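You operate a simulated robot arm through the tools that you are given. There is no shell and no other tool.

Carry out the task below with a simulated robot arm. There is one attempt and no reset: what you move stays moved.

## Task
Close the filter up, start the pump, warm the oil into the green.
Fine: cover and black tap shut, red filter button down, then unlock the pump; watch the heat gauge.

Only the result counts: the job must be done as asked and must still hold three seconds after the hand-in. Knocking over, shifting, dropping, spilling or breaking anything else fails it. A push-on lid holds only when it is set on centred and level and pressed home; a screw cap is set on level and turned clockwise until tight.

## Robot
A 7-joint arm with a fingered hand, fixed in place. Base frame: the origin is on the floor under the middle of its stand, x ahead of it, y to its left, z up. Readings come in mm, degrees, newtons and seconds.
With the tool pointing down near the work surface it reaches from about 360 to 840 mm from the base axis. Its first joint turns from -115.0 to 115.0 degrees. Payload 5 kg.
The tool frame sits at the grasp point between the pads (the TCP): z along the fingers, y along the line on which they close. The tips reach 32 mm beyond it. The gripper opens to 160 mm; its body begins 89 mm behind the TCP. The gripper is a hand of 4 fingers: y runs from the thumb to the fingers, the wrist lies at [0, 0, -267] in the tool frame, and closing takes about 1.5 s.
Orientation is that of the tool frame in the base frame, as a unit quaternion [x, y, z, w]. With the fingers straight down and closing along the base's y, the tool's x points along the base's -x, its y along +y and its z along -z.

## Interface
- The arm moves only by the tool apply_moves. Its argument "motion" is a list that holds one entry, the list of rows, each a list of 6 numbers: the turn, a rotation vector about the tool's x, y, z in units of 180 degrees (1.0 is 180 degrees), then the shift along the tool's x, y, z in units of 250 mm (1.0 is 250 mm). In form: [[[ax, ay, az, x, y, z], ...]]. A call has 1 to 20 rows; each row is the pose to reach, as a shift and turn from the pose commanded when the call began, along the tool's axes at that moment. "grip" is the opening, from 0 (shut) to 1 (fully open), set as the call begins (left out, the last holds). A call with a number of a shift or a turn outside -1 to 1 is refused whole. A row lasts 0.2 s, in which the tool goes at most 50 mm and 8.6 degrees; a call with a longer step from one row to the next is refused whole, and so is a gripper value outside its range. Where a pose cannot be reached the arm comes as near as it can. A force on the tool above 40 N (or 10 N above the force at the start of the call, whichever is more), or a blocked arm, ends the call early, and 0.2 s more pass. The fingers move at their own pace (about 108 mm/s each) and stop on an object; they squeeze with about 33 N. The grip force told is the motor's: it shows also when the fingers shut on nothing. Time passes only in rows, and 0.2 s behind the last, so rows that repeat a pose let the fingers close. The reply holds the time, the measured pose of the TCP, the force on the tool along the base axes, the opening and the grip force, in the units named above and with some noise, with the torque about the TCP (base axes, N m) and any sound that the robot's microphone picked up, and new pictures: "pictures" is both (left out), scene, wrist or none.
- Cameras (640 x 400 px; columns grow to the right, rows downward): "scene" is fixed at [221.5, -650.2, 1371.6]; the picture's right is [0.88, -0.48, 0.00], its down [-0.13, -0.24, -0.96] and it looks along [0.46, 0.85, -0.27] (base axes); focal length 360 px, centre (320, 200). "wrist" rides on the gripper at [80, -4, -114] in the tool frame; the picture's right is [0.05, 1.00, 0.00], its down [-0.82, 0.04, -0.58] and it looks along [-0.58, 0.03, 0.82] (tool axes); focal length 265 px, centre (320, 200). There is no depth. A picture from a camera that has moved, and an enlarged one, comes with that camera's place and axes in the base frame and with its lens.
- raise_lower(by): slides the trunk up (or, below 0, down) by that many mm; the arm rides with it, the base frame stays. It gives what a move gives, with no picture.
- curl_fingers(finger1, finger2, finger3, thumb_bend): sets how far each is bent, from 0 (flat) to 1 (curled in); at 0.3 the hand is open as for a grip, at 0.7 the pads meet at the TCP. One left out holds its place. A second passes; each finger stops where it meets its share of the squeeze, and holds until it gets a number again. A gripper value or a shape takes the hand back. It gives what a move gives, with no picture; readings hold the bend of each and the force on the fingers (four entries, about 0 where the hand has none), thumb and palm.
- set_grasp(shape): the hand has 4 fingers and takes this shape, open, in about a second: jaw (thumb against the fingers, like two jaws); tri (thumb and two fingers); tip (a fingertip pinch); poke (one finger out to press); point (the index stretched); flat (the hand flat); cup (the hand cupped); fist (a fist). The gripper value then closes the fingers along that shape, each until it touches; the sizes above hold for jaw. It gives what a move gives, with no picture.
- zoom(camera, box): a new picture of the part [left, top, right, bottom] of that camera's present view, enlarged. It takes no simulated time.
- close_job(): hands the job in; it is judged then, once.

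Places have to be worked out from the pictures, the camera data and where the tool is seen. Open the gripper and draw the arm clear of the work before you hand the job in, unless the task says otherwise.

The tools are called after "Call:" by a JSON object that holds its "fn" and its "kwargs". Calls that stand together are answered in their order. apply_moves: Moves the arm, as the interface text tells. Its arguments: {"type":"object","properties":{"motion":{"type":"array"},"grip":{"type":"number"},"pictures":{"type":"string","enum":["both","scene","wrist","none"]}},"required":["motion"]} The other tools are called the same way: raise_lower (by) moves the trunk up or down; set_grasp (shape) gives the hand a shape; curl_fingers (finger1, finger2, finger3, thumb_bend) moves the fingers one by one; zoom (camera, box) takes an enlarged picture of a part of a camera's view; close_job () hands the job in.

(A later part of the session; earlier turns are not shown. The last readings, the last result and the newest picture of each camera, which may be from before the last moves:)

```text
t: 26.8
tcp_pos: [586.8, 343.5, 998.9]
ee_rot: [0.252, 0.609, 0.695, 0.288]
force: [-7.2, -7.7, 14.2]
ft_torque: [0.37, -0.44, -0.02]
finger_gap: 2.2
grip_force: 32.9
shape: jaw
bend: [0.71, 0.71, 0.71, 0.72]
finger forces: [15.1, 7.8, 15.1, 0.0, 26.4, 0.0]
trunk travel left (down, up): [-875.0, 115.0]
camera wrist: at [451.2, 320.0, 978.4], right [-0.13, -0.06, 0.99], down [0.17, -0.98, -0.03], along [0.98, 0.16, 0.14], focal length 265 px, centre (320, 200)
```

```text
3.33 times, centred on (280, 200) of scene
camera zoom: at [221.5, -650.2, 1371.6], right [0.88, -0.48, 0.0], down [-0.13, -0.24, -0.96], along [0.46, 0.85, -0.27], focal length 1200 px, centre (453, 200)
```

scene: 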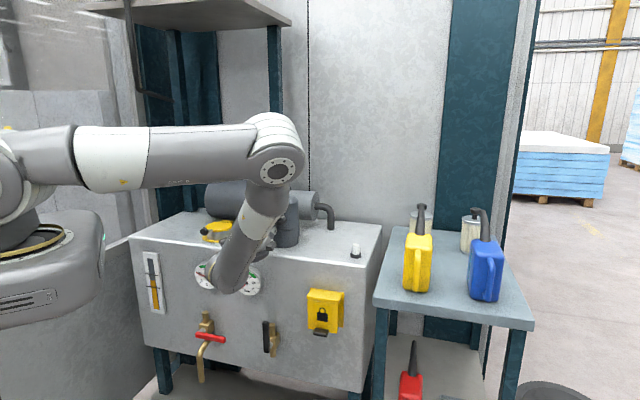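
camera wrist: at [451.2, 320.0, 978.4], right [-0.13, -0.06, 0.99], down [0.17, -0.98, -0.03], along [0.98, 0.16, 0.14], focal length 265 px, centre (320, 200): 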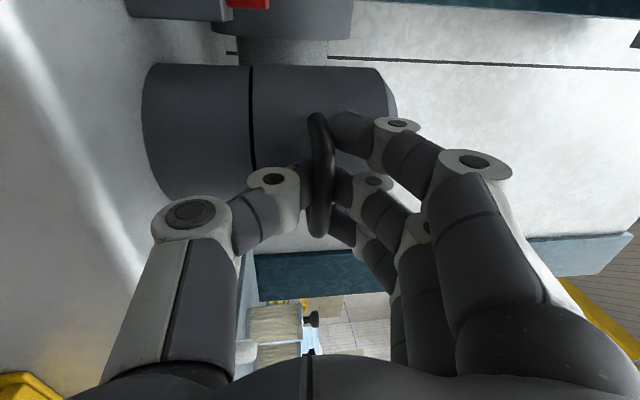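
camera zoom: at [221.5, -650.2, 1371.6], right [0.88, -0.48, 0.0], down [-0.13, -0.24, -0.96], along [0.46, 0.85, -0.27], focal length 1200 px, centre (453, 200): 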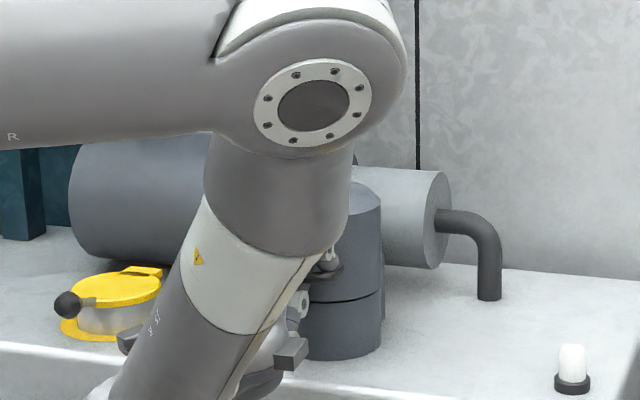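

The cover sits on the housing with an even thin seam, and the reaction is 14 N. I'll press down a few more millimetres to make sure it's home.

Call:
{"fn": "apply_moves", "kwargs": {"motion": [[[0, 0, 0, 0, -0.012, -0.002], [0, 0, 0, 0, -0.024, -0.003], [0, 0, 0, 0, -0.036, -0.004], [0, 0, 0, 0, -0.036, -0.004]]], "pictures": "wrist"}}

Call:
{"fn": "zoom", "kwargs": {"camera": "wrist", "box": [140, 40, 400, 220]}}

```text
t: 27.7
tcp_pos: [587.4, 343.9, 995.9]
ee_rot: [0.247, 0.604, 0.699, 0.291]
force: [-4.4, -6.0, 20.3]
ft_torque: [0.44, -0.55, 0.0]
finger_gap: 1.5
grip_force: 32.7
shape: jaw
bend: [0.71, 0.7, 0.71, 0.71]
finger forces: [16.2, 8.5, 16.1, 0.0, 25.3, 0.1]
trunk travel left (down, up): [-875.0, 115.0]
stopped in row 4: the force on the tool passed its limit at 40 N (the readings are from after the stop); the commanded pose is now the measured one
camera wrist: at [452.0, 320.6, 972.6], right [-0.15, -0.06, 0.99], down [0.17, -0.98, -0.04], along [0.97, 0.16, 0.15], focal length 265 px, centre (320, 200)
```

wrist: 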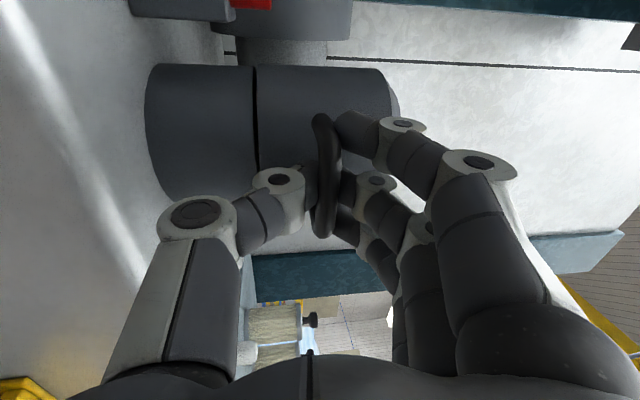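

```text
2.22 times, centred on (270, 130) of wrist
camera zoom: at [452.0, 320.6, 972.6], right [-0.15, -0.06, 0.99], down [0.17, -0.98, -0.04], along [0.97, 0.16, 0.15], focal length 590 px, centre (431, 356)
```

zoom: 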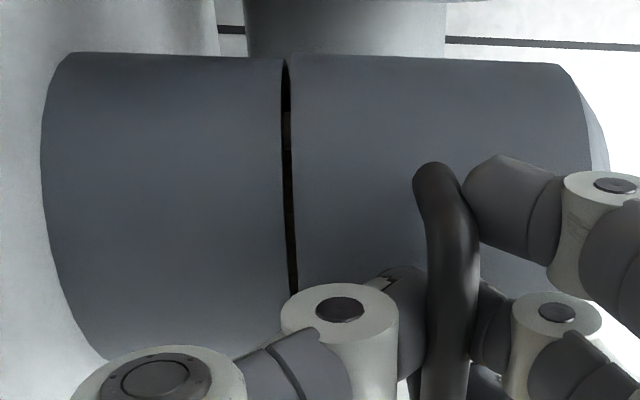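

There is a thin seam, and the stop was firm at 40 N. I'll release the handle, back off toward the robot and look at the seam unloaded.

Call:
{"fn": "apply_moves", "kwargs": {"motion": [[[0, 0, 0, 0, 0, 0], [0, 0, 0, 0, 0, 0], [0, 0, 0, 0, 0, 0], [0, 0, 0, 0, 0, -0.08], [0, 0, 0, 0, 0, -0.2], [0, 0, 0, 0, 0, -0.32], [0, 0, 0, 0, 0, -0.4]]], "grip": 0.4}}

Call:
{"fn": "zoom", "kwargs": {"camera": "wrist", "box": [200, 60, 440, 210]}}

Call:
{"fn": "zoom", "kwargs": {"camera": "scene", "box": [250, 180, 340, 250]}}

```text
t: 29.3
tcp_pos: [518.5, 273.6, 975.3]
ee_rot: [0.249, 0.607, 0.697, 0.289]
force: [0.2, -0.3, -0.4]
ft_torque: [-0.01, 0.0, 0.01]
finger_gap: 63.4
grip_force: 0.0
shape: jaw
bend: [0.73, 0.73, 0.73, 0.7]
finger forces: [0.1, 0.1, 0.0, 0.1, 0.1, 0.0]
trunk travel left (down, up): [-875.0, 115.0]
camera wrist: at [383.5, 250.0, 954.7], right [-0.14, -0.06, 0.99], down [0.17, -0.98, -0.03], along [0.98, 0.16, 0.14], focal length 265 px, centre (320, 200)
```

scene: 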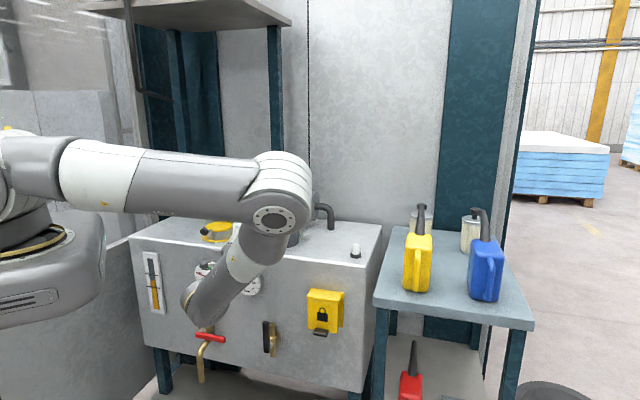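
wrist: 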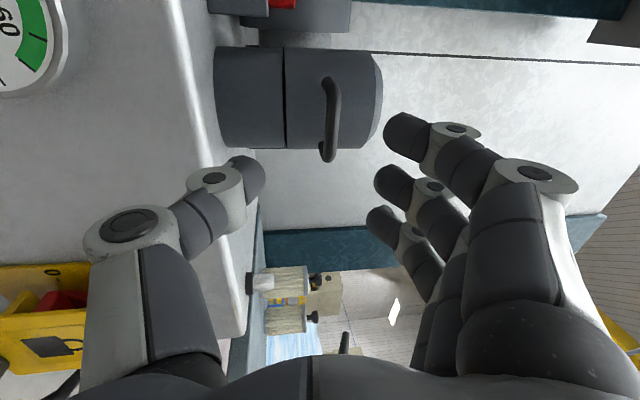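

```text
2.67 times, centred on (320, 135) of wrist
camera zoom: at [383.5, 250.0, 954.7], right [-0.14, -0.06, 0.99], down [0.17, -0.98, -0.03], along [0.98, 0.16, 0.14], focal length 708 px, centre (320, 373)
```

zoom: 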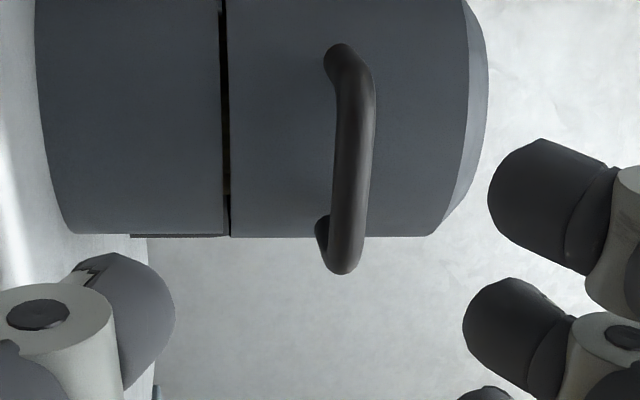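

```text
5.71 times, centred on (295, 215) of scene
camera zoom: at [221.5, -650.2, 1371.6], right [0.88, -0.48, 0.0], down [-0.13, -0.24, -0.96], along [0.46, 0.85, -0.27], focal length 2057 px, centre (463, 114)
```

zoom: 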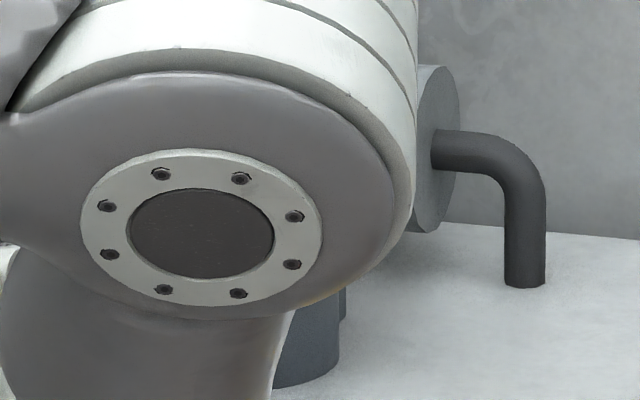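

The seam is thin and even now, so the cover is shut. The yellow lock box is in this view too, so I'll zoom in on it.

Call:
{"fn": "zoom", "kwargs": {"camera": "wrist", "box": [0, 240, 160, 400]}}

Call:
{"fn": "zoom", "kwargs": {"camera": "wrist", "box": [200, 0, 360, 100]}}

```text
2.50 times, centred on (80, 320) of wrist
camera zoom: at [383.5, 250.0, 954.7], right [-0.14, -0.06, 0.99], down [0.17, -0.98, -0.03], along [0.98, 0.16, 0.14], focal length 664 px, centre (920, -100)
```

zoom: 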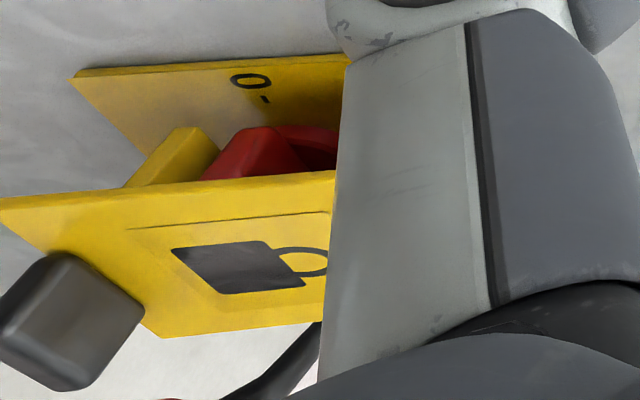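

```text
4.00 times, centred on (280, 50) of wrist
camera zoom: at [383.5, 250.0, 954.7], right [-0.14, -0.06, 0.99], down [0.17, -0.98, -0.03], along [0.98, 0.16, 0.14], focal length 1062 px, centre (480, 800)
```

zoom: 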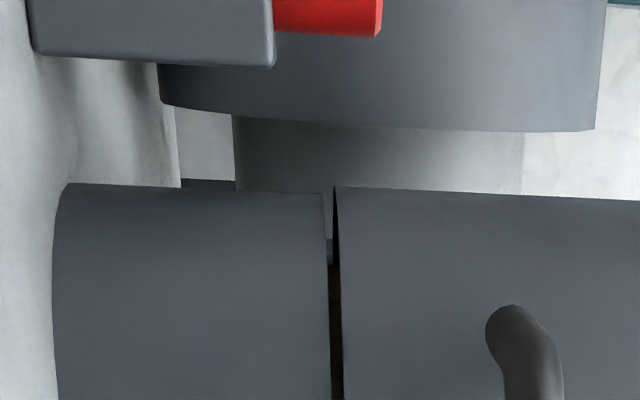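

Behind the padlock flap is a red rotary switch marked 0 and I. Before the tap, I'll pull the arm back to a 45° pitch so the scene camera has a clear look at the cover seam.

Call:
{"fn": "apply_moves", "kwargs": {"motion": [[[0.0413, 0, 0, 0, 0.02, -0.02], [0.0826, 0, 0, 0, 0.04, -0.041], [0.1238, 0, 0, 0, 0.06, -0.062], [0.165, 0, 0, 0, 0.08, -0.082], [0.2064, 0, 0, 0, 0.1, -0.103], [0.2477, 0, 0, 0, 0.12, -0.124], [0.289, 0, 0, 0, 0.139, -0.144], [0.289, 0, 0, 0, 0.139, -0.144]]], "pictures": "both"}}

Call:
{"fn": "zoom", "kwargs": {"camera": "scene", "box": [260, 190, 310, 250]}}

```text
t: 31.1
tcp_pos: [489.6, 244.9, 1005.6]
ee_rot: [0.352, 0.851, 0.359, 0.151]
force: [0.4, -0.3, 0.4]
ft_torque: [0.02, -0.01, 0.01]
finger_gap: 63.8
grip_force: 0.1
shape: jaw
bend: [0.73, 0.73, 0.73, 0.7]
finger forces: [0.0, 0.0, 0.1, 0.0, 0.2, 0.1]
trunk travel left (down, up): [-875.0, 115.0]
camera wrist: at [373.9, 242.2, 1081.6], right [0.45, 0.53, 0.72], down [0.3, -0.85, 0.44], along [0.84, 0.02, -0.55], focal length 265 px, centre (320, 200)
```

scene: 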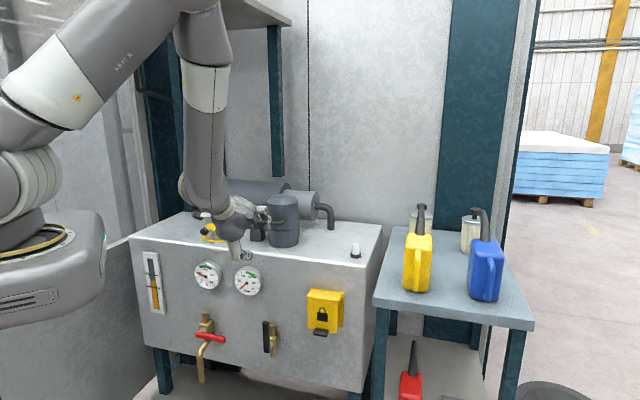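
wrist: 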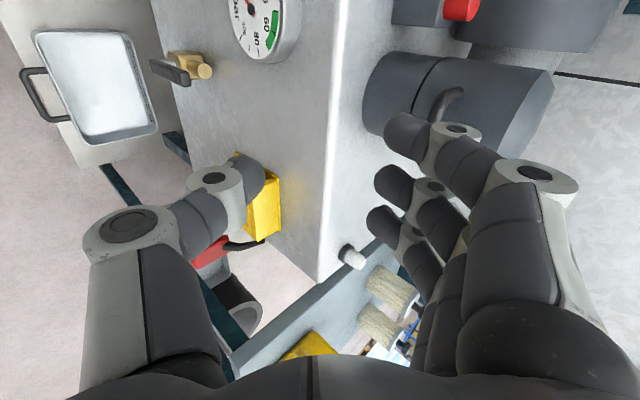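

```text
6.67 times, centred on (285, 220) of scene
camera zoom: at [221.5, -650.2, 1371.6], right [0.88, -0.48, 0.0], down [-0.13, -0.24, -0.96], along [0.46, 0.85, -0.27], focal length 2400 px, centre (553, 67)
```

zoom: 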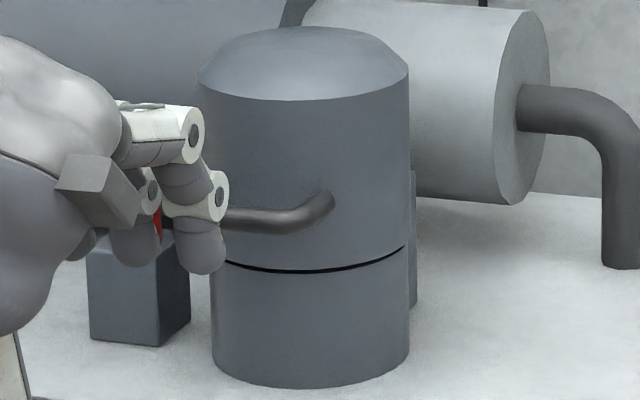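

I'll zoom further on the seam to see whether it is an even joint or a wedge.

Call:
{"fn": "zoom", "kwargs": {"camera": "scene", "box": [266, 218, 302, 240]}}

Call:
{"fn": "zoom", "kwargs": {"camera": "wrist", "box": [350, 30, 470, 150]}}

```text
16.00 times, centred on (284, 229) of scene
camera zoom: at [221.5, -650.2, 1371.6], right [0.88, -0.48, 0.0], down [-0.13, -0.24, -0.96], along [0.46, 0.85, -0.27], focal length 5759 px, centre (896, -264)
```

zoom: 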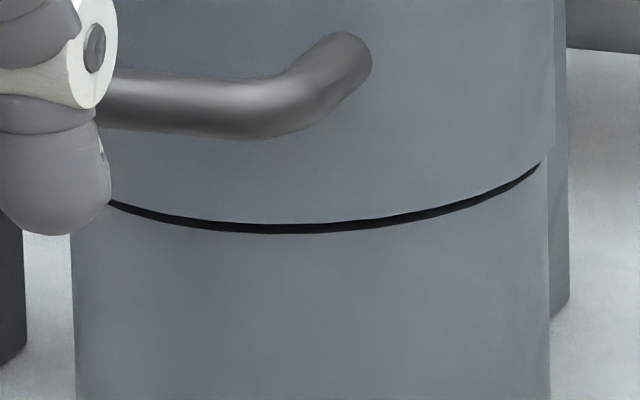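

```text
3.33 times, centred on (410, 90) of wrist
camera zoom: at [373.9, 242.2, 1081.6], right [0.45, 0.53, 0.72], down [0.3, -0.85, 0.44], along [0.84, 0.02, -0.55], focal length 885 px, centre (20, 567)
```

zoom: 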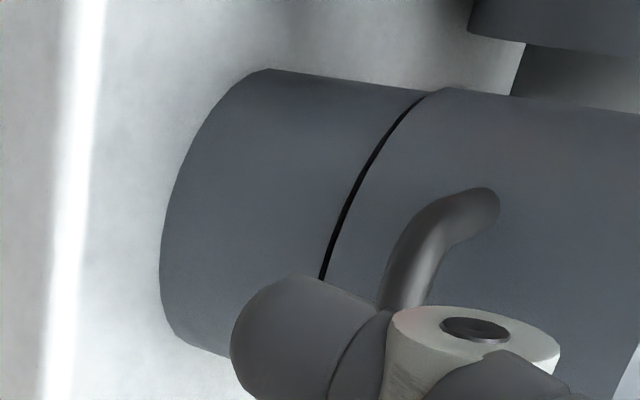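

The seam is about 2 mm at the front, slightly wedge-shaped, so I'd like to press it again from above. I'll switch to the poke shape, also needed for the button, and see where the fingertip lies.

Call:
{"fn": "set_grasp", "kwargs": {"shape": "poke"}}

Call:
{"fn": "apply_moves", "kwargs": {"motion": [[[0.04, 0, 0, 0, 0.06, -0.1], [0.07, 0, 0, 0, 0.12, -0.2]]], "pictures": "both"}}

Call:
{"fn": "zoom", "kwargs": {"camera": "scene", "box": [190, 160, 310, 260]}}

```text
t: 32.0
tcp_pos: [490.5, 245.7, 1007.1]
ee_rot: [0.352, 0.851, 0.36, 0.15]
force: [0.3, 1.0, 0.6]
ft_torque: [0.03, 0.0, 0.0]
finger_gap: 0.0
grip_force: 0.1
shape: poke
bend: [1.0, 1.0, 1.0, 0.47]
finger forces: [0.1, 0.1, 0.1, 0.0, 0.0, 0.1]
trunk travel left (down, up): [-875.0, 115.0]
```

```text
t: 32.6
tcp_pos: [480.4, 235.3, 1062.9]
ee_rot: [0.366, 0.886, 0.262, 0.112]
force: [-0.4, -0.2, 0.0]
ft_torque: [-0.01, -0.01, -0.04]
finger_gap: 0.0
grip_force: 0.0
shape: poke
bend: [1.0, 1.0, 1.0, 0.47]
finger forces: [0.0, 0.0, 0.0, 0.0, 0.0, 0.0]
trunk travel left (down, up): [-875.0, 115.0]
camera wrist: at [376.8, 245.0, 1153.7], right [0.55, 0.63, 0.55], down [0.38, -0.77, 0.51], along [0.74, -0.08, -0.66], focal length 265 px, centre (320, 200)
```

scene: 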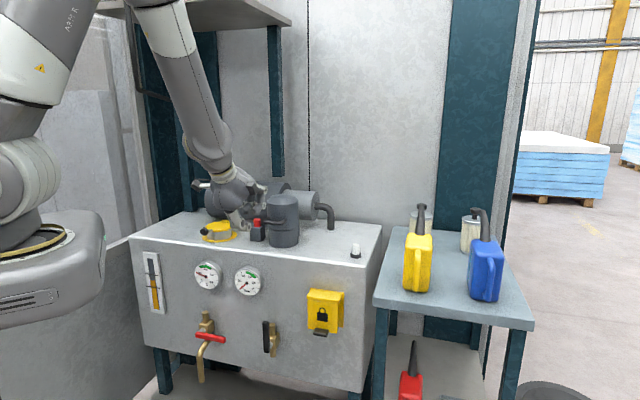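
wrist: 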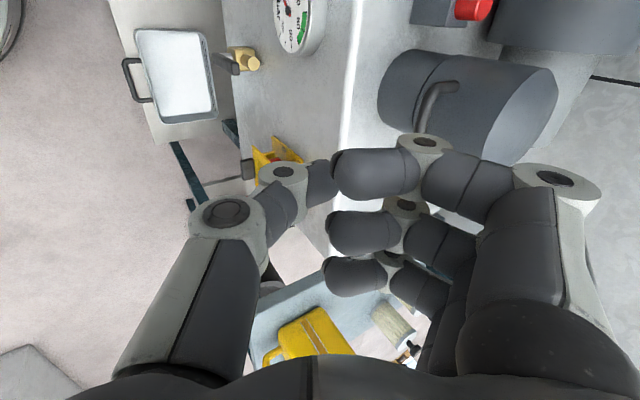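

```text
4.00 times, centred on (250, 210) of scene
camera zoom: at [221.5, -650.2, 1371.6], right [0.88, -0.48, 0.0], down [-0.13, -0.24, -0.96], along [0.46, 0.85, -0.27], focal length 1440 px, centre (600, 160)
```

zoom: 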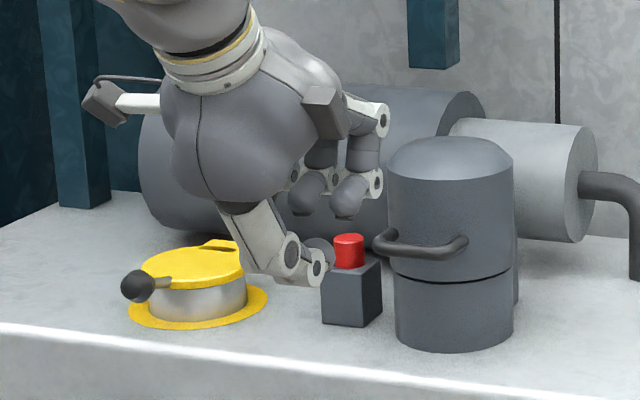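

The poke shape leaves the curled fingers and the thumb as the foremost parts. I'll try "point", which stretches the index.

Call:
{"fn": "set_grasp", "kwargs": {"shape": "point"}}

Call:
{"fn": "apply_moves", "kwargs": {"motion": [[[0, 0, 0, 0, 0, 0]]], "pictures": "both"}}

Call:
{"fn": "zoom", "kwargs": {"camera": "scene", "box": [190, 160, 310, 260]}}

```text
t: 33.5
tcp_pos: [481.4, 236.1, 1060.7]
ee_rot: [0.365, 0.886, 0.264, 0.111]
force: [0.7, 0.3, 0.6]
ft_torque: [0.04, 0.03, -0.01]
finger_gap: 152.4
grip_force: 0.0
shape: point
bend: [0.3, 1.0, 1.0, 0.54]
finger forces: [0.1, 0.0, 0.0, 0.0, 0.0, 0.0]
trunk travel left (down, up): [-875.0, 115.0]
```

```text
t: 33.9
tcp_pos: [480.1, 234.7, 1062.6]
ee_rot: [0.366, 0.886, 0.264, 0.11]
force: [0.5, -0.4, 0.1]
ft_torque: [0.02, 0.01, -0.01]
finger_gap: 152.2
grip_force: 0.1
shape: point
bend: [0.3, 1.0, 1.0, 0.54]
finger forces: [0.1, 0.0, 0.1, 0.1, 0.1, 0.0]
trunk travel left (down, up): [-875.0, 115.0]
camera wrist: at [377.3, 245.4, 1153.4], right [0.55, 0.63, 0.55], down [0.38, -0.77, 0.51], along [0.74, -0.07, -0.66], focal length 265 px, centre (320, 200)
```

scene: 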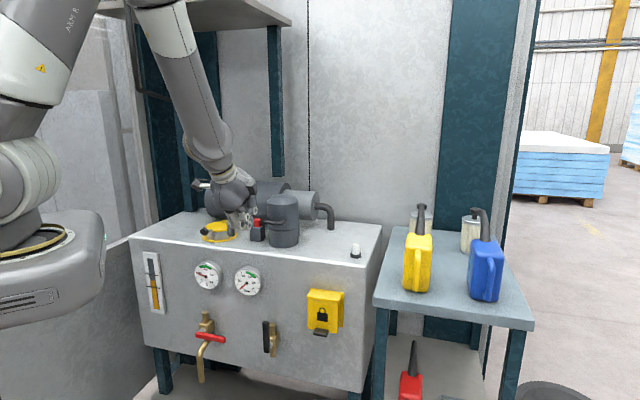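
wrist: 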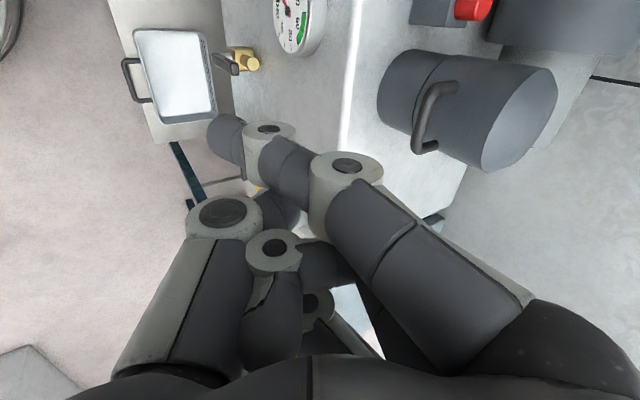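

```text
4.00 times, centred on (250, 210) of scene
camera zoom: at [221.5, -650.2, 1371.6], right [0.88, -0.48, 0.0], down [-0.13, -0.24, -0.96], along [0.46, 0.85, -0.27], focal length 1440 px, centre (600, 160)
```

zoom: 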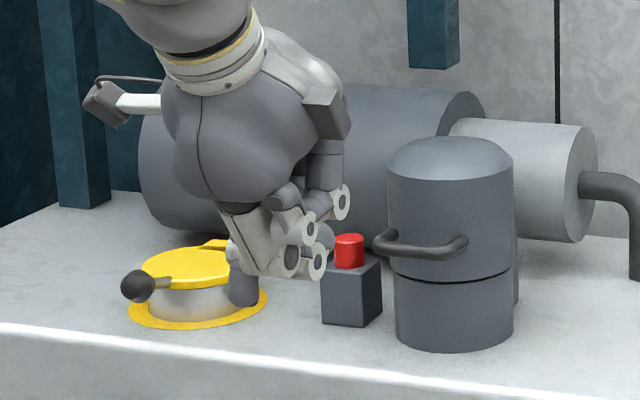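

The index points off to the side here. I'll shape the hand finger by finger instead: the middle finger at 0.65, the others curled in.

Call:
{"fn": "curl_fingers", "kwargs": {"finger1": 1.0, "finger2": 0.6, "finger3": 1.0, "thumb_bend": 0.9}}

Call:
{"fn": "apply_moves", "kwargs": {"motion": [[[0, 0, 0, 0, 0, 0]]], "pictures": "both"}}

Call:
{"fn": "zoom", "kwargs": {"camera": "scene", "box": [190, 160, 310, 260]}}

```text
t: 34.9
tcp_pos: [482.2, 237.5, 1062.4]
ee_rot: [0.365, 0.886, 0.264, 0.111]
force: [-0.2, -0.1, 0.2]
ft_torque: [0.0, 0.02, -0.02]
finger_gap: 47.7
grip_force: 0.0
shape: fingers
bend: [1.0, 1.0, 1.0, 0.87]
finger forces: [0.0, 0.0, 0.1, 0.1, 0.1, 0.1]
trunk travel left (down, up): [-875.0, 115.0]
```

```text
t: 35.3
tcp_pos: [480.7, 235.4, 1061.2]
ee_rot: [0.365, 0.886, 0.264, 0.111]
force: [-0.8, -0.4, 0.6]
ft_torque: [0.02, 0.02, 0.01]
finger_gap: 47.4
grip_force: 0.0
shape: fingers
bend: [1.0, 1.0, 1.0, 0.87]
finger forces: [0.1, 0.0, 0.0, 0.0, 0.0, 0.1]
trunk travel left (down, up): [-875.0, 115.0]
camera wrist: at [377.3, 245.4, 1153.4], right [0.55, 0.63, 0.55], down [0.38, -0.77, 0.51], along [0.74, -0.07, -0.66], focal length 265 px, centre (320, 200)
```

scene: 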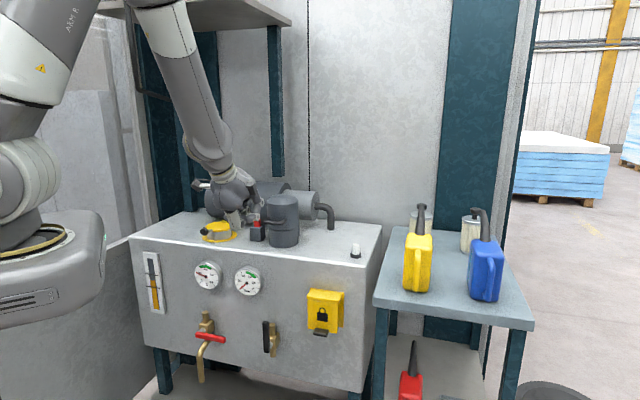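
wrist: 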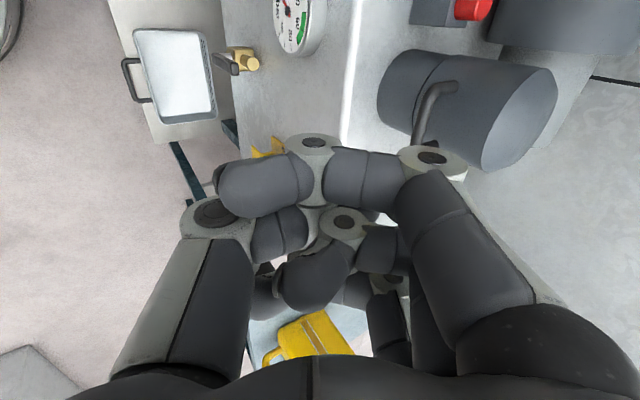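

```text
4.00 times, centred on (250, 210) of scene
camera zoom: at [221.5, -650.2, 1371.6], right [0.88, -0.48, 0.0], down [-0.13, -0.24, -0.96], along [0.46, 0.85, -0.27], focal length 1440 px, centre (600, 160)
```

zoom: 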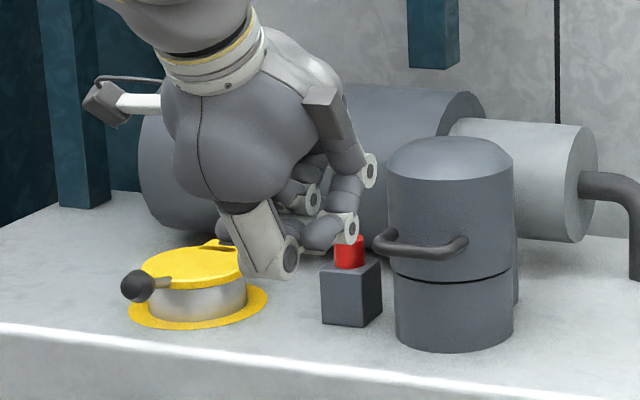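

The middle finger was held back by the thumb. I'll reset to jaw and curl only the outer fingers, leaving the thumb out flat.

Call:
{"fn": "set_grasp", "kwargs": {"shape": "jaw"}}

Call:
{"fn": "curl_fingers", "kwargs": {"finger1": 1.0, "finger2": 0.65, "finger3": 1.0, "thumb_bend": 0.3}}

Call:
{"fn": "apply_moves", "kwargs": {"motion": [[[0, 0, 0, 0, 0, 0]]], "pictures": "both"}}

Call:
{"fn": "zoom", "kwargs": {"camera": "scene", "box": [190, 160, 310, 260]}}

```text
t: 36.2
tcp_pos: [481.0, 235.5, 1061.5]
ee_rot: [0.366, 0.885, 0.264, 0.111]
force: [0.0, 0.0, 0.1]
ft_torque: [0.0, -0.02, -0.03]
finger_gap: 160.1
grip_force: 0.0
shape: jaw
bend: [0.3, 0.3, 0.3, 0.3]
finger forces: [0.1, 0.0, 0.1, 0.0, 0.0, 0.0]
trunk travel left (down, up): [-875.0, 115.0]
```

```text
t: 37.2
tcp_pos: [480.1, 236.6, 1061.3]
ee_rot: [0.365, 0.886, 0.264, 0.111]
force: [0.4, -0.4, 1.2]
ft_torque: [-0.04, 0.03, 0.02]
finger_gap: 77.8
grip_force: 0.0
shape: fingers
bend: [1.0, 0.65, 1.0, 0.3]
finger forces: [0.0, 0.1, 0.0, 0.1, 0.0, 0.0]
trunk travel left (down, up): [-875.0, 115.0]
```

```text
t: 37.6
tcp_pos: [481.8, 233.8, 1061.2]
ee_rot: [0.366, 0.885, 0.264, 0.111]
force: [0.6, -0.2, -0.2]
ft_torque: [0.03, 0.02, 0.02]
finger_gap: 77.6
grip_force: 0.1
shape: fingers
bend: [1.0, 0.65, 1.0, 0.3]
finger forces: [0.0, 0.1, 0.0, 0.0, 0.0, 0.0]
trunk travel left (down, up): [-875.0, 115.0]
camera wrist: at [377.3, 245.4, 1153.4], right [0.55, 0.63, 0.55], down [0.38, -0.77, 0.51], along [0.74, -0.07, -0.66], focal length 265 px, centre (320, 200)
```

scene: 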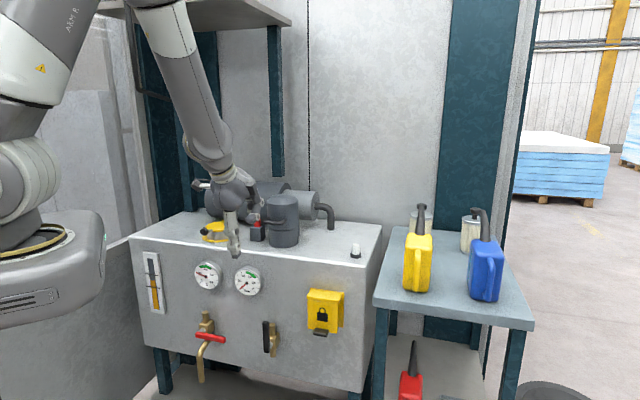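
wrist: 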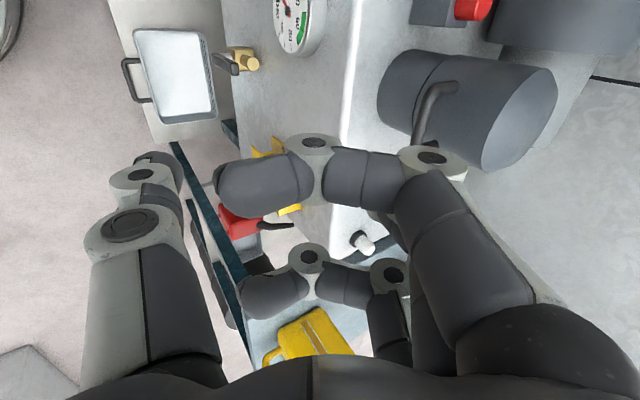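

```text
4.00 times, centred on (250, 210) of scene
camera zoom: at [221.5, -650.2, 1371.6], right [0.88, -0.48, 0.0], down [-0.13, -0.24, -0.96], along [0.46, 0.85, -0.27], focal length 1440 px, centre (600, 160)
```

zoom: 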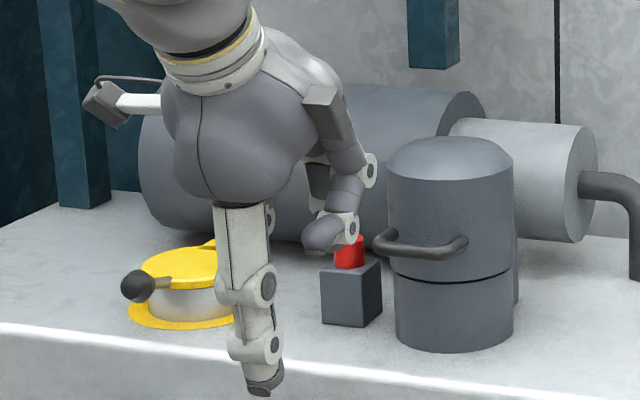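

The straightened thumb alone makes a clean, visible poking digit. I'll curl the middle finger too, then raise the hand upright and yaw it so the thumb lies on the right side for pressing the red button.

Call:
{"fn": "curl_fingers", "kwargs": {"finger1": 1.0, "finger2": 1.0, "finger3": 1.0, "thumb_bend": 0.3}}

Call:
{"fn": "apply_moves", "kwargs": {"motion": [[[0.046, 0, 0, 0, 0.082, -0.126], [0.0925, 0, 0, 0, 0.164, -0.252], [0.139, 0, 0, 0, 0.246, -0.378], [0.185, 0, 0, 0, 0.327, -0.503], [0.185, 0, 0, 0, 0.327, -0.503]]], "pictures": "none"}}

Call:
{"fn": "apply_moves", "kwargs": {"motion": [[[0, 0, -0.0455, 0, 0, 0], [0, 0, -0.091, 0, 0, 0], [0, 0, -0.1364, 0, 0, 0], [0, 0, -0.1818, 0, 0, 0], [0, 0, -0.2273, 0, 0, 0], [0, 0, -0.2727, 0, 0, 0], [0, 0, -0.3182, 0, 0, 0], [0, 0, -0.3636, 0, 0, 0], [0, 0, -0.4091, 0, 0, 0], [0, 0, -0.4545, 0, 0, 0], [0, 0, -0.5, 0, 0, 0], [0, 0, -0.5, 0, 0, 0]]], "pictures": "both"}}

```text
t: 38.6
tcp_pos: [480.0, 234.8, 1060.8]
ee_rot: [0.366, 0.886, 0.265, 0.11]
force: [0.1, -0.8, 0.2]
ft_torque: [-0.02, -0.03, -0.02]
finger_gap: 78.2
grip_force: 0.0
shape: fingers
bend: [1.0, 1.0, 1.0, 0.3]
finger forces: [0.0, 0.0, 0.0, 0.0, 0.0, 0.0]
trunk travel left (down, up): [-875.0, 115.0]
```

```text
t: 39.8
tcp_pos: [478.8, 236.0, 1213.0]
ee_rot: [0.382, 0.924, -0.002, 0.002]
force: [0.0, -0.3, 0.8]
ft_torque: [-0.03, -0.03, 0.01]
finger_gap: 78.2
grip_force: 0.0
shape: fingers
bend: [1.0, 1.0, 1.0, 0.3]
finger forces: [0.1, 0.1, 0.0, 0.0, 0.1, 0.0]
trunk travel left (down, up): [-875.0, 115.0]
```

```text
t: 42.4
tcp_pos: [479.5, 235.6, 1211.8]
ee_rot: [-0.384, 0.923, -0.001, 0.001]
force: [-0.3, -0.2, 0.3]
ft_torque: [-0.01, -0.03, 0.0]
finger_gap: 78.2
grip_force: 0.0
shape: fingers
bend: [1.0, 1.0, 1.0, 0.3]
finger forces: [0.0, 0.0, 0.0, 0.0, 0.0, 0.1]
trunk travel left (down, up): [-875.0, 115.0]
camera wrist: at [424.9, 175.7, 1325.4], right [-0.74, 0.67, 0.0], down [0.54, 0.61, 0.58], along [0.39, 0.43, -0.82], focal length 265 px, centre (320, 200)
```

scene: 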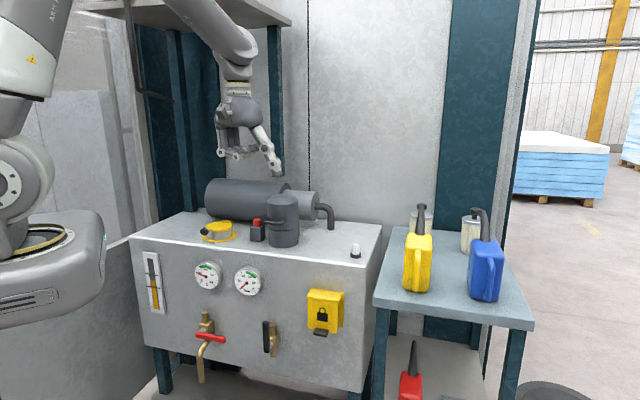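
wrist: 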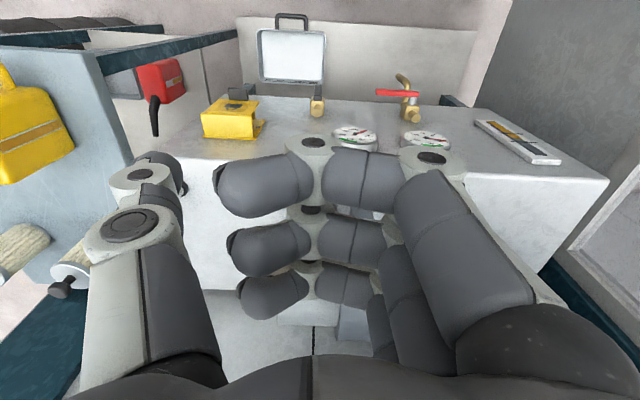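

The thumb now points straight down on the right side. I'll zoom in to locate its tip in the tool frame and see the red button.

Call:
{"fn": "zoom", "kwargs": {"camera": "scene", "box": [200, 80, 300, 180]}}

Call:
{"fn": "zoom", "kwargs": {"camera": "scene", "box": [240, 205, 310, 250]}}

Call:
{"fn": "zoom", "kwargs": {"camera": "wrist", "box": [80, 130, 240, 230]}}

```text
4.00 times, centred on (250, 130) of scene
camera zoom: at [221.5, -650.2, 1371.6], right [0.88, -0.48, 0.0], down [-0.13, -0.24, -0.96], along [0.46, 0.85, -0.27], focal length 1440 px, centre (600, 480)
```

zoom: 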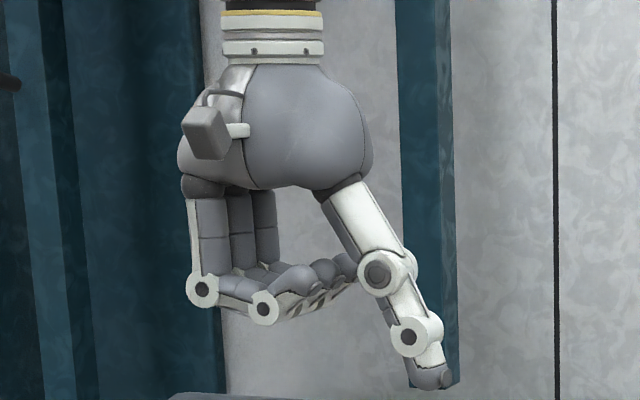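

```text
8.89 times, centred on (275, 228) of scene
camera zoom: at [221.5, -650.2, 1371.6], right [0.88, -0.48, 0.0], down [-0.13, -0.24, -0.96], along [0.46, 0.85, -0.27], focal length 3200 px, centre (720, -44)
```

zoom: 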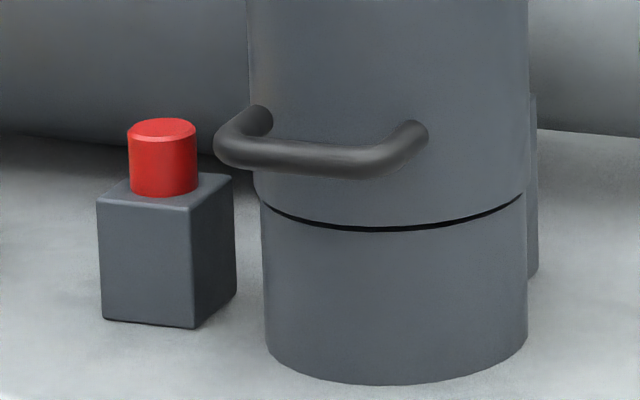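

```text
4.00 times, centred on (160, 180) of wrist
camera zoom: at [424.9, 175.7, 1325.4], right [-0.74, 0.67, 0.0], down [0.54, 0.61, 0.58], along [0.39, 0.43, -0.82], focal length 1062 px, centre (960, 280)
```

zoom: 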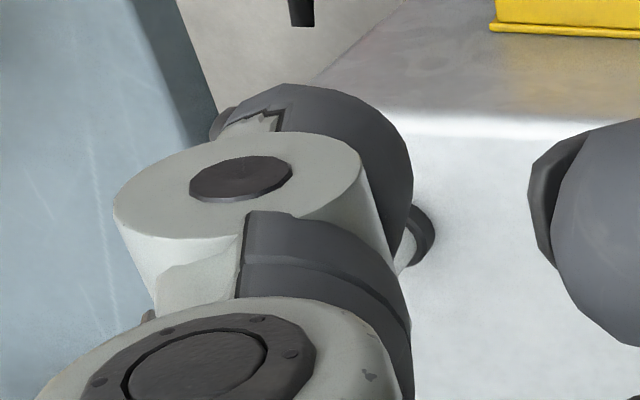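

The seam is a wedge of about 1°. I'll press the cover's front top with the straight thumb and watch whether the seam closes further under load.

Call:
{"fn": "apply_moves", "kwargs": {"motion": [[[0, 0, 0, -0.14, 0.06, 0], [0, 0, 0, -0.28, 0.12, 0], [0, 0, 0, -0.42, 0.18, 0.03], [0, 0, 0, -0.56, 0.24, 0.1], [0, 0, 0, -0.7, 0.3, 0.2], [0, 0, 0, -0.838, 0.362, 0.3], [0, 0, 0, -0.838, 0.362, 0.367]]]}}

Call:
{"fn": "zoom", "kwargs": {"camera": "scene", "box": [220, 130, 320, 250]}}

```text
t: 44.0
tcp_pos: [562.1, 447.7, 1118.4]
ee_rot: [-0.383, 0.924, -0.002, 0.001]
force: [0.9, -0.5, -1.0]
ft_torque: [0.04, -0.01, -0.03]
finger_gap: 78.1
grip_force: 0.0
shape: fingers
bend: [1.0, 1.0, 1.0, 0.3]
finger forces: [0.0, 0.0, 0.0, 0.0, 0.0, 0.0]
trunk travel left (down, up): [-875.0, 115.0]
camera wrist: at [508.2, 387.6, 1231.3], right [-0.74, 0.67, 0.0], down [0.54, 0.61, 0.58], along [0.39, 0.43, -0.82], focal length 265 px, centre (320, 200)
```

scene: 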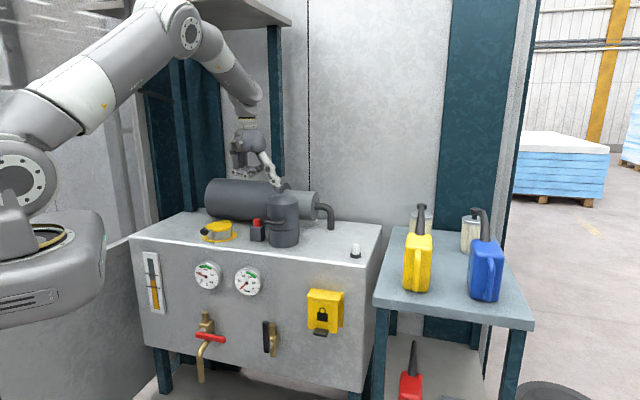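
wrist: 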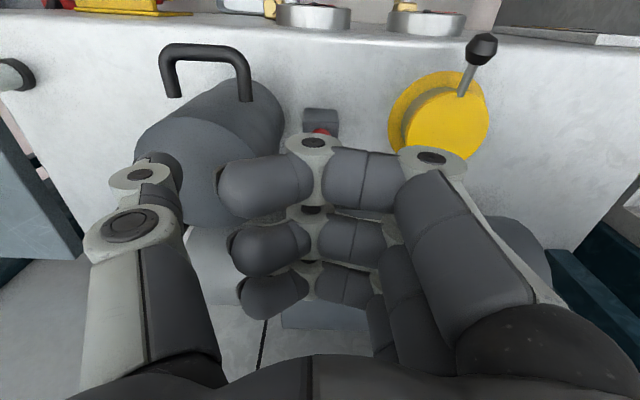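

```text
3.33 times, centred on (270, 190) of scene
camera zoom: at [221.5, -650.2, 1371.6], right [0.88, -0.48, 0.0], down [-0.13, -0.24, -0.96], along [0.46, 0.85, -0.27], focal length 1200 px, centre (487, 233)
```

zoom: 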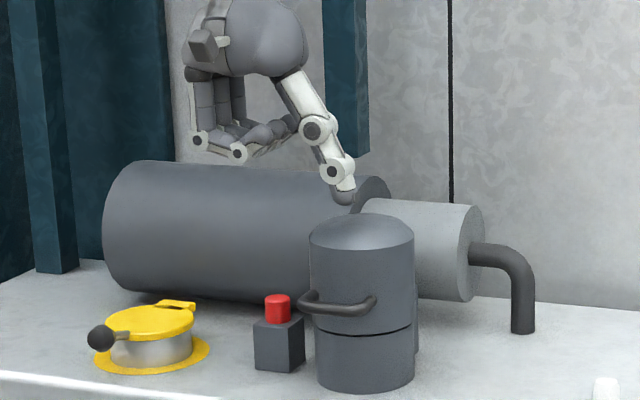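

The thumb tip is above the front half of the cover top. I'll go down in small rows until it presses.

Call:
{"fn": "apply_moves", "kwargs": {"motion": [[[0, 0, 0, 0, 0, 0.03], [0, 0, 0, 0, 0, 0.06], [0, 0, 0, 0, 0, 0.08], [0, 0, 0, 0, 0, 0.09], [0, 0, 0, 0, 0, 0.1], [0, 0, 0, 0, 0, 0.11]]], "pictures": "none"}}

Call:
{"fn": "zoom", "kwargs": {"camera": "scene", "box": [240, 170, 310, 240]}}

```text
t: 45.4
tcp_pos: [563.8, 448.4, 1092.0]
ee_rot: [-0.385, 0.923, -0.003, 0.001]
force: [0.1, -0.7, 1.5]
ft_torque: [-0.1, -0.1, -0.05]
finger_gap: 78.4
grip_force: 0.2
shape: fingers
bend: [1.0, 1.0, 1.0, 0.3]
finger forces: [0.1, 0.0, 0.0, 0.1, 1.5, 0.0]
trunk travel left (down, up): [-875.0, 115.0]
```

```text
5.71 times, centred on (275, 205) of scene
camera zoom: at [221.5, -650.2, 1371.6], right [0.88, -0.48, 0.0], down [-0.13, -0.24, -0.96], along [0.46, 0.85, -0.27], focal length 2057 px, centre (577, 171)
```

zoom: 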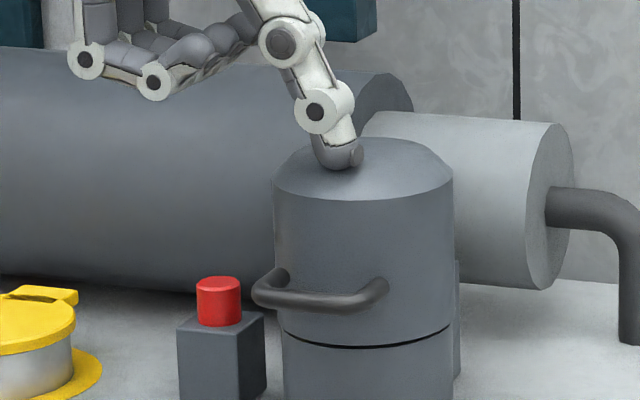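

Contact has just begun at 1.5 N. I'll press further, in 1.5 mm steps.

Call:
{"fn": "apply_moves", "kwargs": {"motion": [[[0, 0, 0, 0, 0, 0.008], [0, 0, 0, 0, 0, 0.016], [0, 0, 0, 0, 0, 0.024], [0, 0, 0, 0, 0, 0.032]]], "pictures": "none"}}

Call:
{"fn": "zoom", "kwargs": {"camera": "scene", "box": [266, 215, 306, 240]}}

```text
t: 46.4
tcp_pos: [561.2, 448.5, 1088.0]
ee_rot: [-0.384, 0.923, -0.002, 0.003]
force: [-4.4, 7.2, 26.1]
ft_torque: [-1.63, -1.65, 0.16]
finger_gap: 79.6
grip_force: 12.5
shape: fingers
bend: [1.0, 1.0, 1.0, 0.29]
finger forces: [0.0, 0.0, 0.0, 0.1, 26.2, 0.0]
trunk travel left (down, up): [-875.0, 115.0]
```

```text
16.00 times, centred on (286, 228) of scene
camera zoom: at [221.5, -650.2, 1371.6], right [0.88, -0.48, 0.0], down [-0.13, -0.24, -0.96], along [0.46, 0.85, -0.27], focal length 5759 px, centre (864, -240)
```

zoom: 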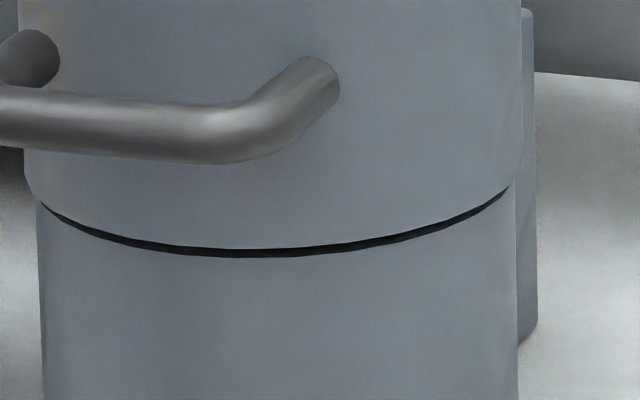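

The seam stays the same under 26 N, and the dark line is a recessed seal, so the cover is fully shut. I'll lift off and move the thumb over the red button at about n=750, t=-80, top z≈975.

Call:
{"fn": "apply_moves", "kwargs": {"motion": [[[0, 0, 0, 0, 0, -0.1], [0, 0, 0, 0, 0, -0.24], [0, 0, 0, -0.05, 0.12, -0.24], [0, 0, 0, -0.1, 0.25, -0.24], [0, 0, 0, -0.144, 0.379, -0.24], [0, 0, 0, -0.144, 0.379, -0.1], [0, 0, 0, -0.144, 0.379, 0.05], [0, 0, 0, -0.144, 0.379, 0.13]]]}}

Call:
{"fn": "zoom", "kwargs": {"camera": "scene", "box": [220, 180, 310, 250]}}

Call:
{"fn": "zoom", "kwargs": {"camera": "wrist", "box": [80, 60, 240, 220]}}

```text
t: 48.2
tcp_pos: [520.3, 539.6, 1049.9]
ee_rot: [-0.382, 0.924, -0.002, 0.001]
force: [0.8, 0.5, 0.3]
ft_torque: [0.01, 0.01, 0.03]
finger_gap: 78.4
grip_force: 0.0
shape: fingers
bend: [1.0, 1.0, 1.0, 0.3]
finger forces: [0.0, 0.0, 0.1, 0.0, 0.1, 0.0]
trunk travel left (down, up): [-875.0, 115.0]
camera wrist: at [466.5, 479.6, 1162.5], right [-0.74, 0.67, 0.0], down [0.54, 0.61, 0.58], along [0.39, 0.43, -0.82], focal length 265 px, centre (320, 200)
```

scene: 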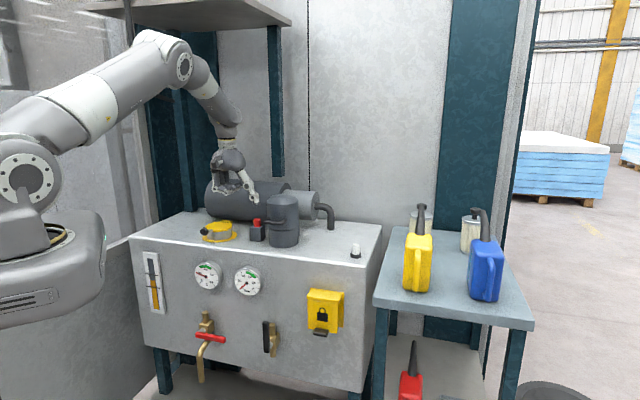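
wrist: 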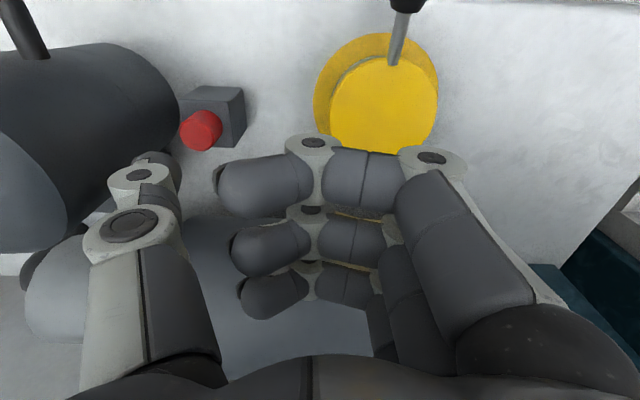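

```text
5.71 times, centred on (265, 215) of scene
camera zoom: at [221.5, -650.2, 1371.6], right [0.88, -0.48, 0.0], down [-0.13, -0.24, -0.96], along [0.46, 0.85, -0.27], focal length 2057 px, centre (634, 114)
```

zoom: 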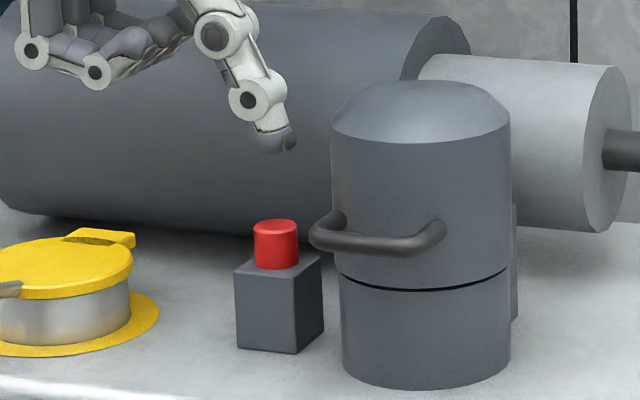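

```text
2.50 times, centred on (160, 140) of wrist
camera zoom: at [466.5, 479.6, 1162.5], right [-0.74, 0.67, 0.0], down [0.54, 0.61, 0.58], along [0.39, 0.43, -0.82], focal length 664 px, centre (720, 350)
```

zoom: 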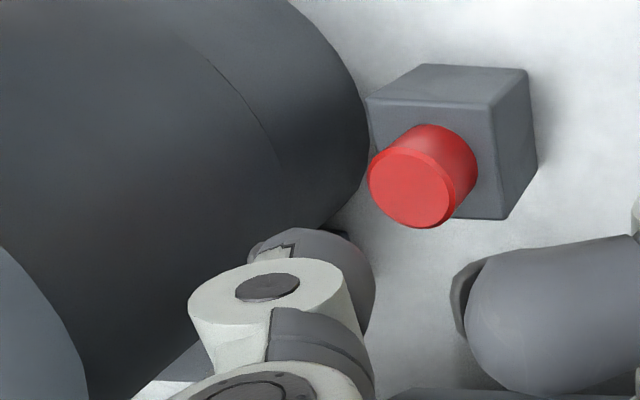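

The thumb is about 47 mm above the button, within 3 mm sideways. I'll shift 3 mm left and lower to just above contact.

Call:
{"fn": "apply_moves", "kwargs": {"motion": [[[0, 0, 0, 0.004, 0.012, 0.05], [0, 0, 0, 0.004, 0.012, 0.1], [0, 0, 0, 0.004, 0.012, 0.15], [0, 0, 0, 0.004, 0.012, 0.165]]]}}

Call:
{"fn": "zoom", "kwargs": {"camera": "scene", "box": [230, 190, 300, 245]}}

Call:
{"fn": "zoom", "kwargs": {"camera": "wrist", "box": [80, 60, 240, 220]}}

```text
t: 49.2
tcp_pos: [517.1, 539.7, 1010.2]
ee_rot: [-0.383, 0.924, -0.002, 0.001]
force: [-0.2, 0.5, 0.6]
ft_torque: [0.0, 0.01, 0.02]
finger_gap: 78.4
grip_force: 0.2
shape: fingers
bend: [1.0, 1.0, 1.0, 0.3]
finger forces: [0.0, 0.1, 0.1, 0.0, 0.1, 0.0]
trunk travel left (down, up): [-875.0, 115.0]
camera wrist: at [463.3, 479.7, 1123.5], right [-0.74, 0.67, 0.0], down [0.54, 0.61, 0.58], along [0.39, 0.43, -0.82], focal length 265 px, centre (320, 200)
```

scene: 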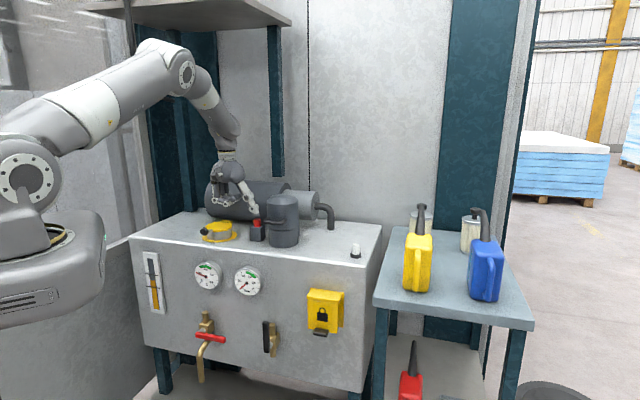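
wrist: 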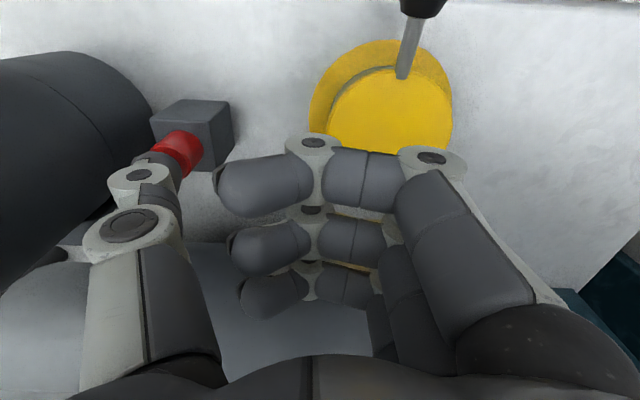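

```text
7.27 times, centred on (265, 218) of scene
camera zoom: at [221.5, -650.2, 1371.6], right [0.88, -0.48, 0.0], down [-0.13, -0.24, -0.96], along [0.46, 0.85, -0.27], focal length 2618 px, centre (720, 73)
```

zoom: 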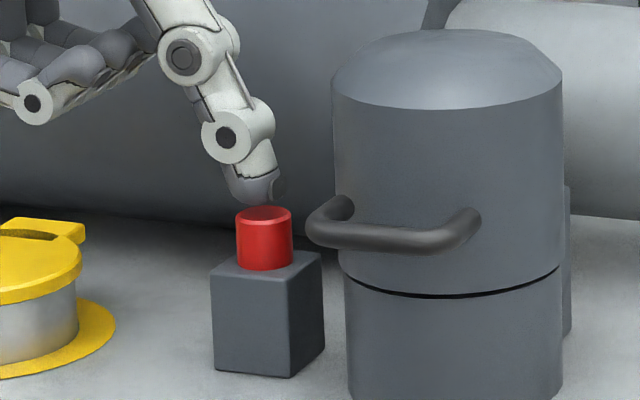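

```text
2.50 times, centred on (160, 140) of wrist
camera zoom: at [463.3, 479.7, 1123.5], right [-0.74, 0.67, 0.0], down [0.54, 0.61, 0.58], along [0.39, 0.43, -0.82], focal length 664 px, centre (720, 350)
```

zoom: 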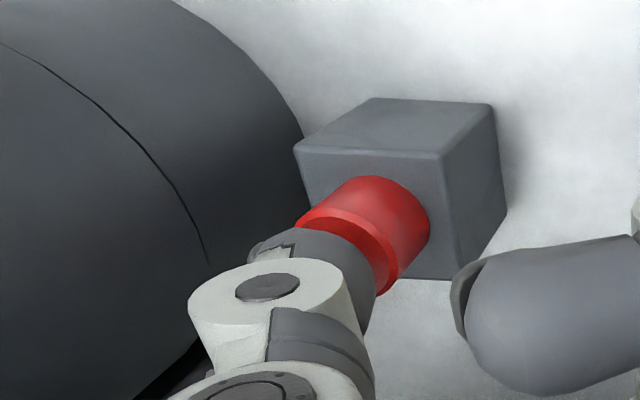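

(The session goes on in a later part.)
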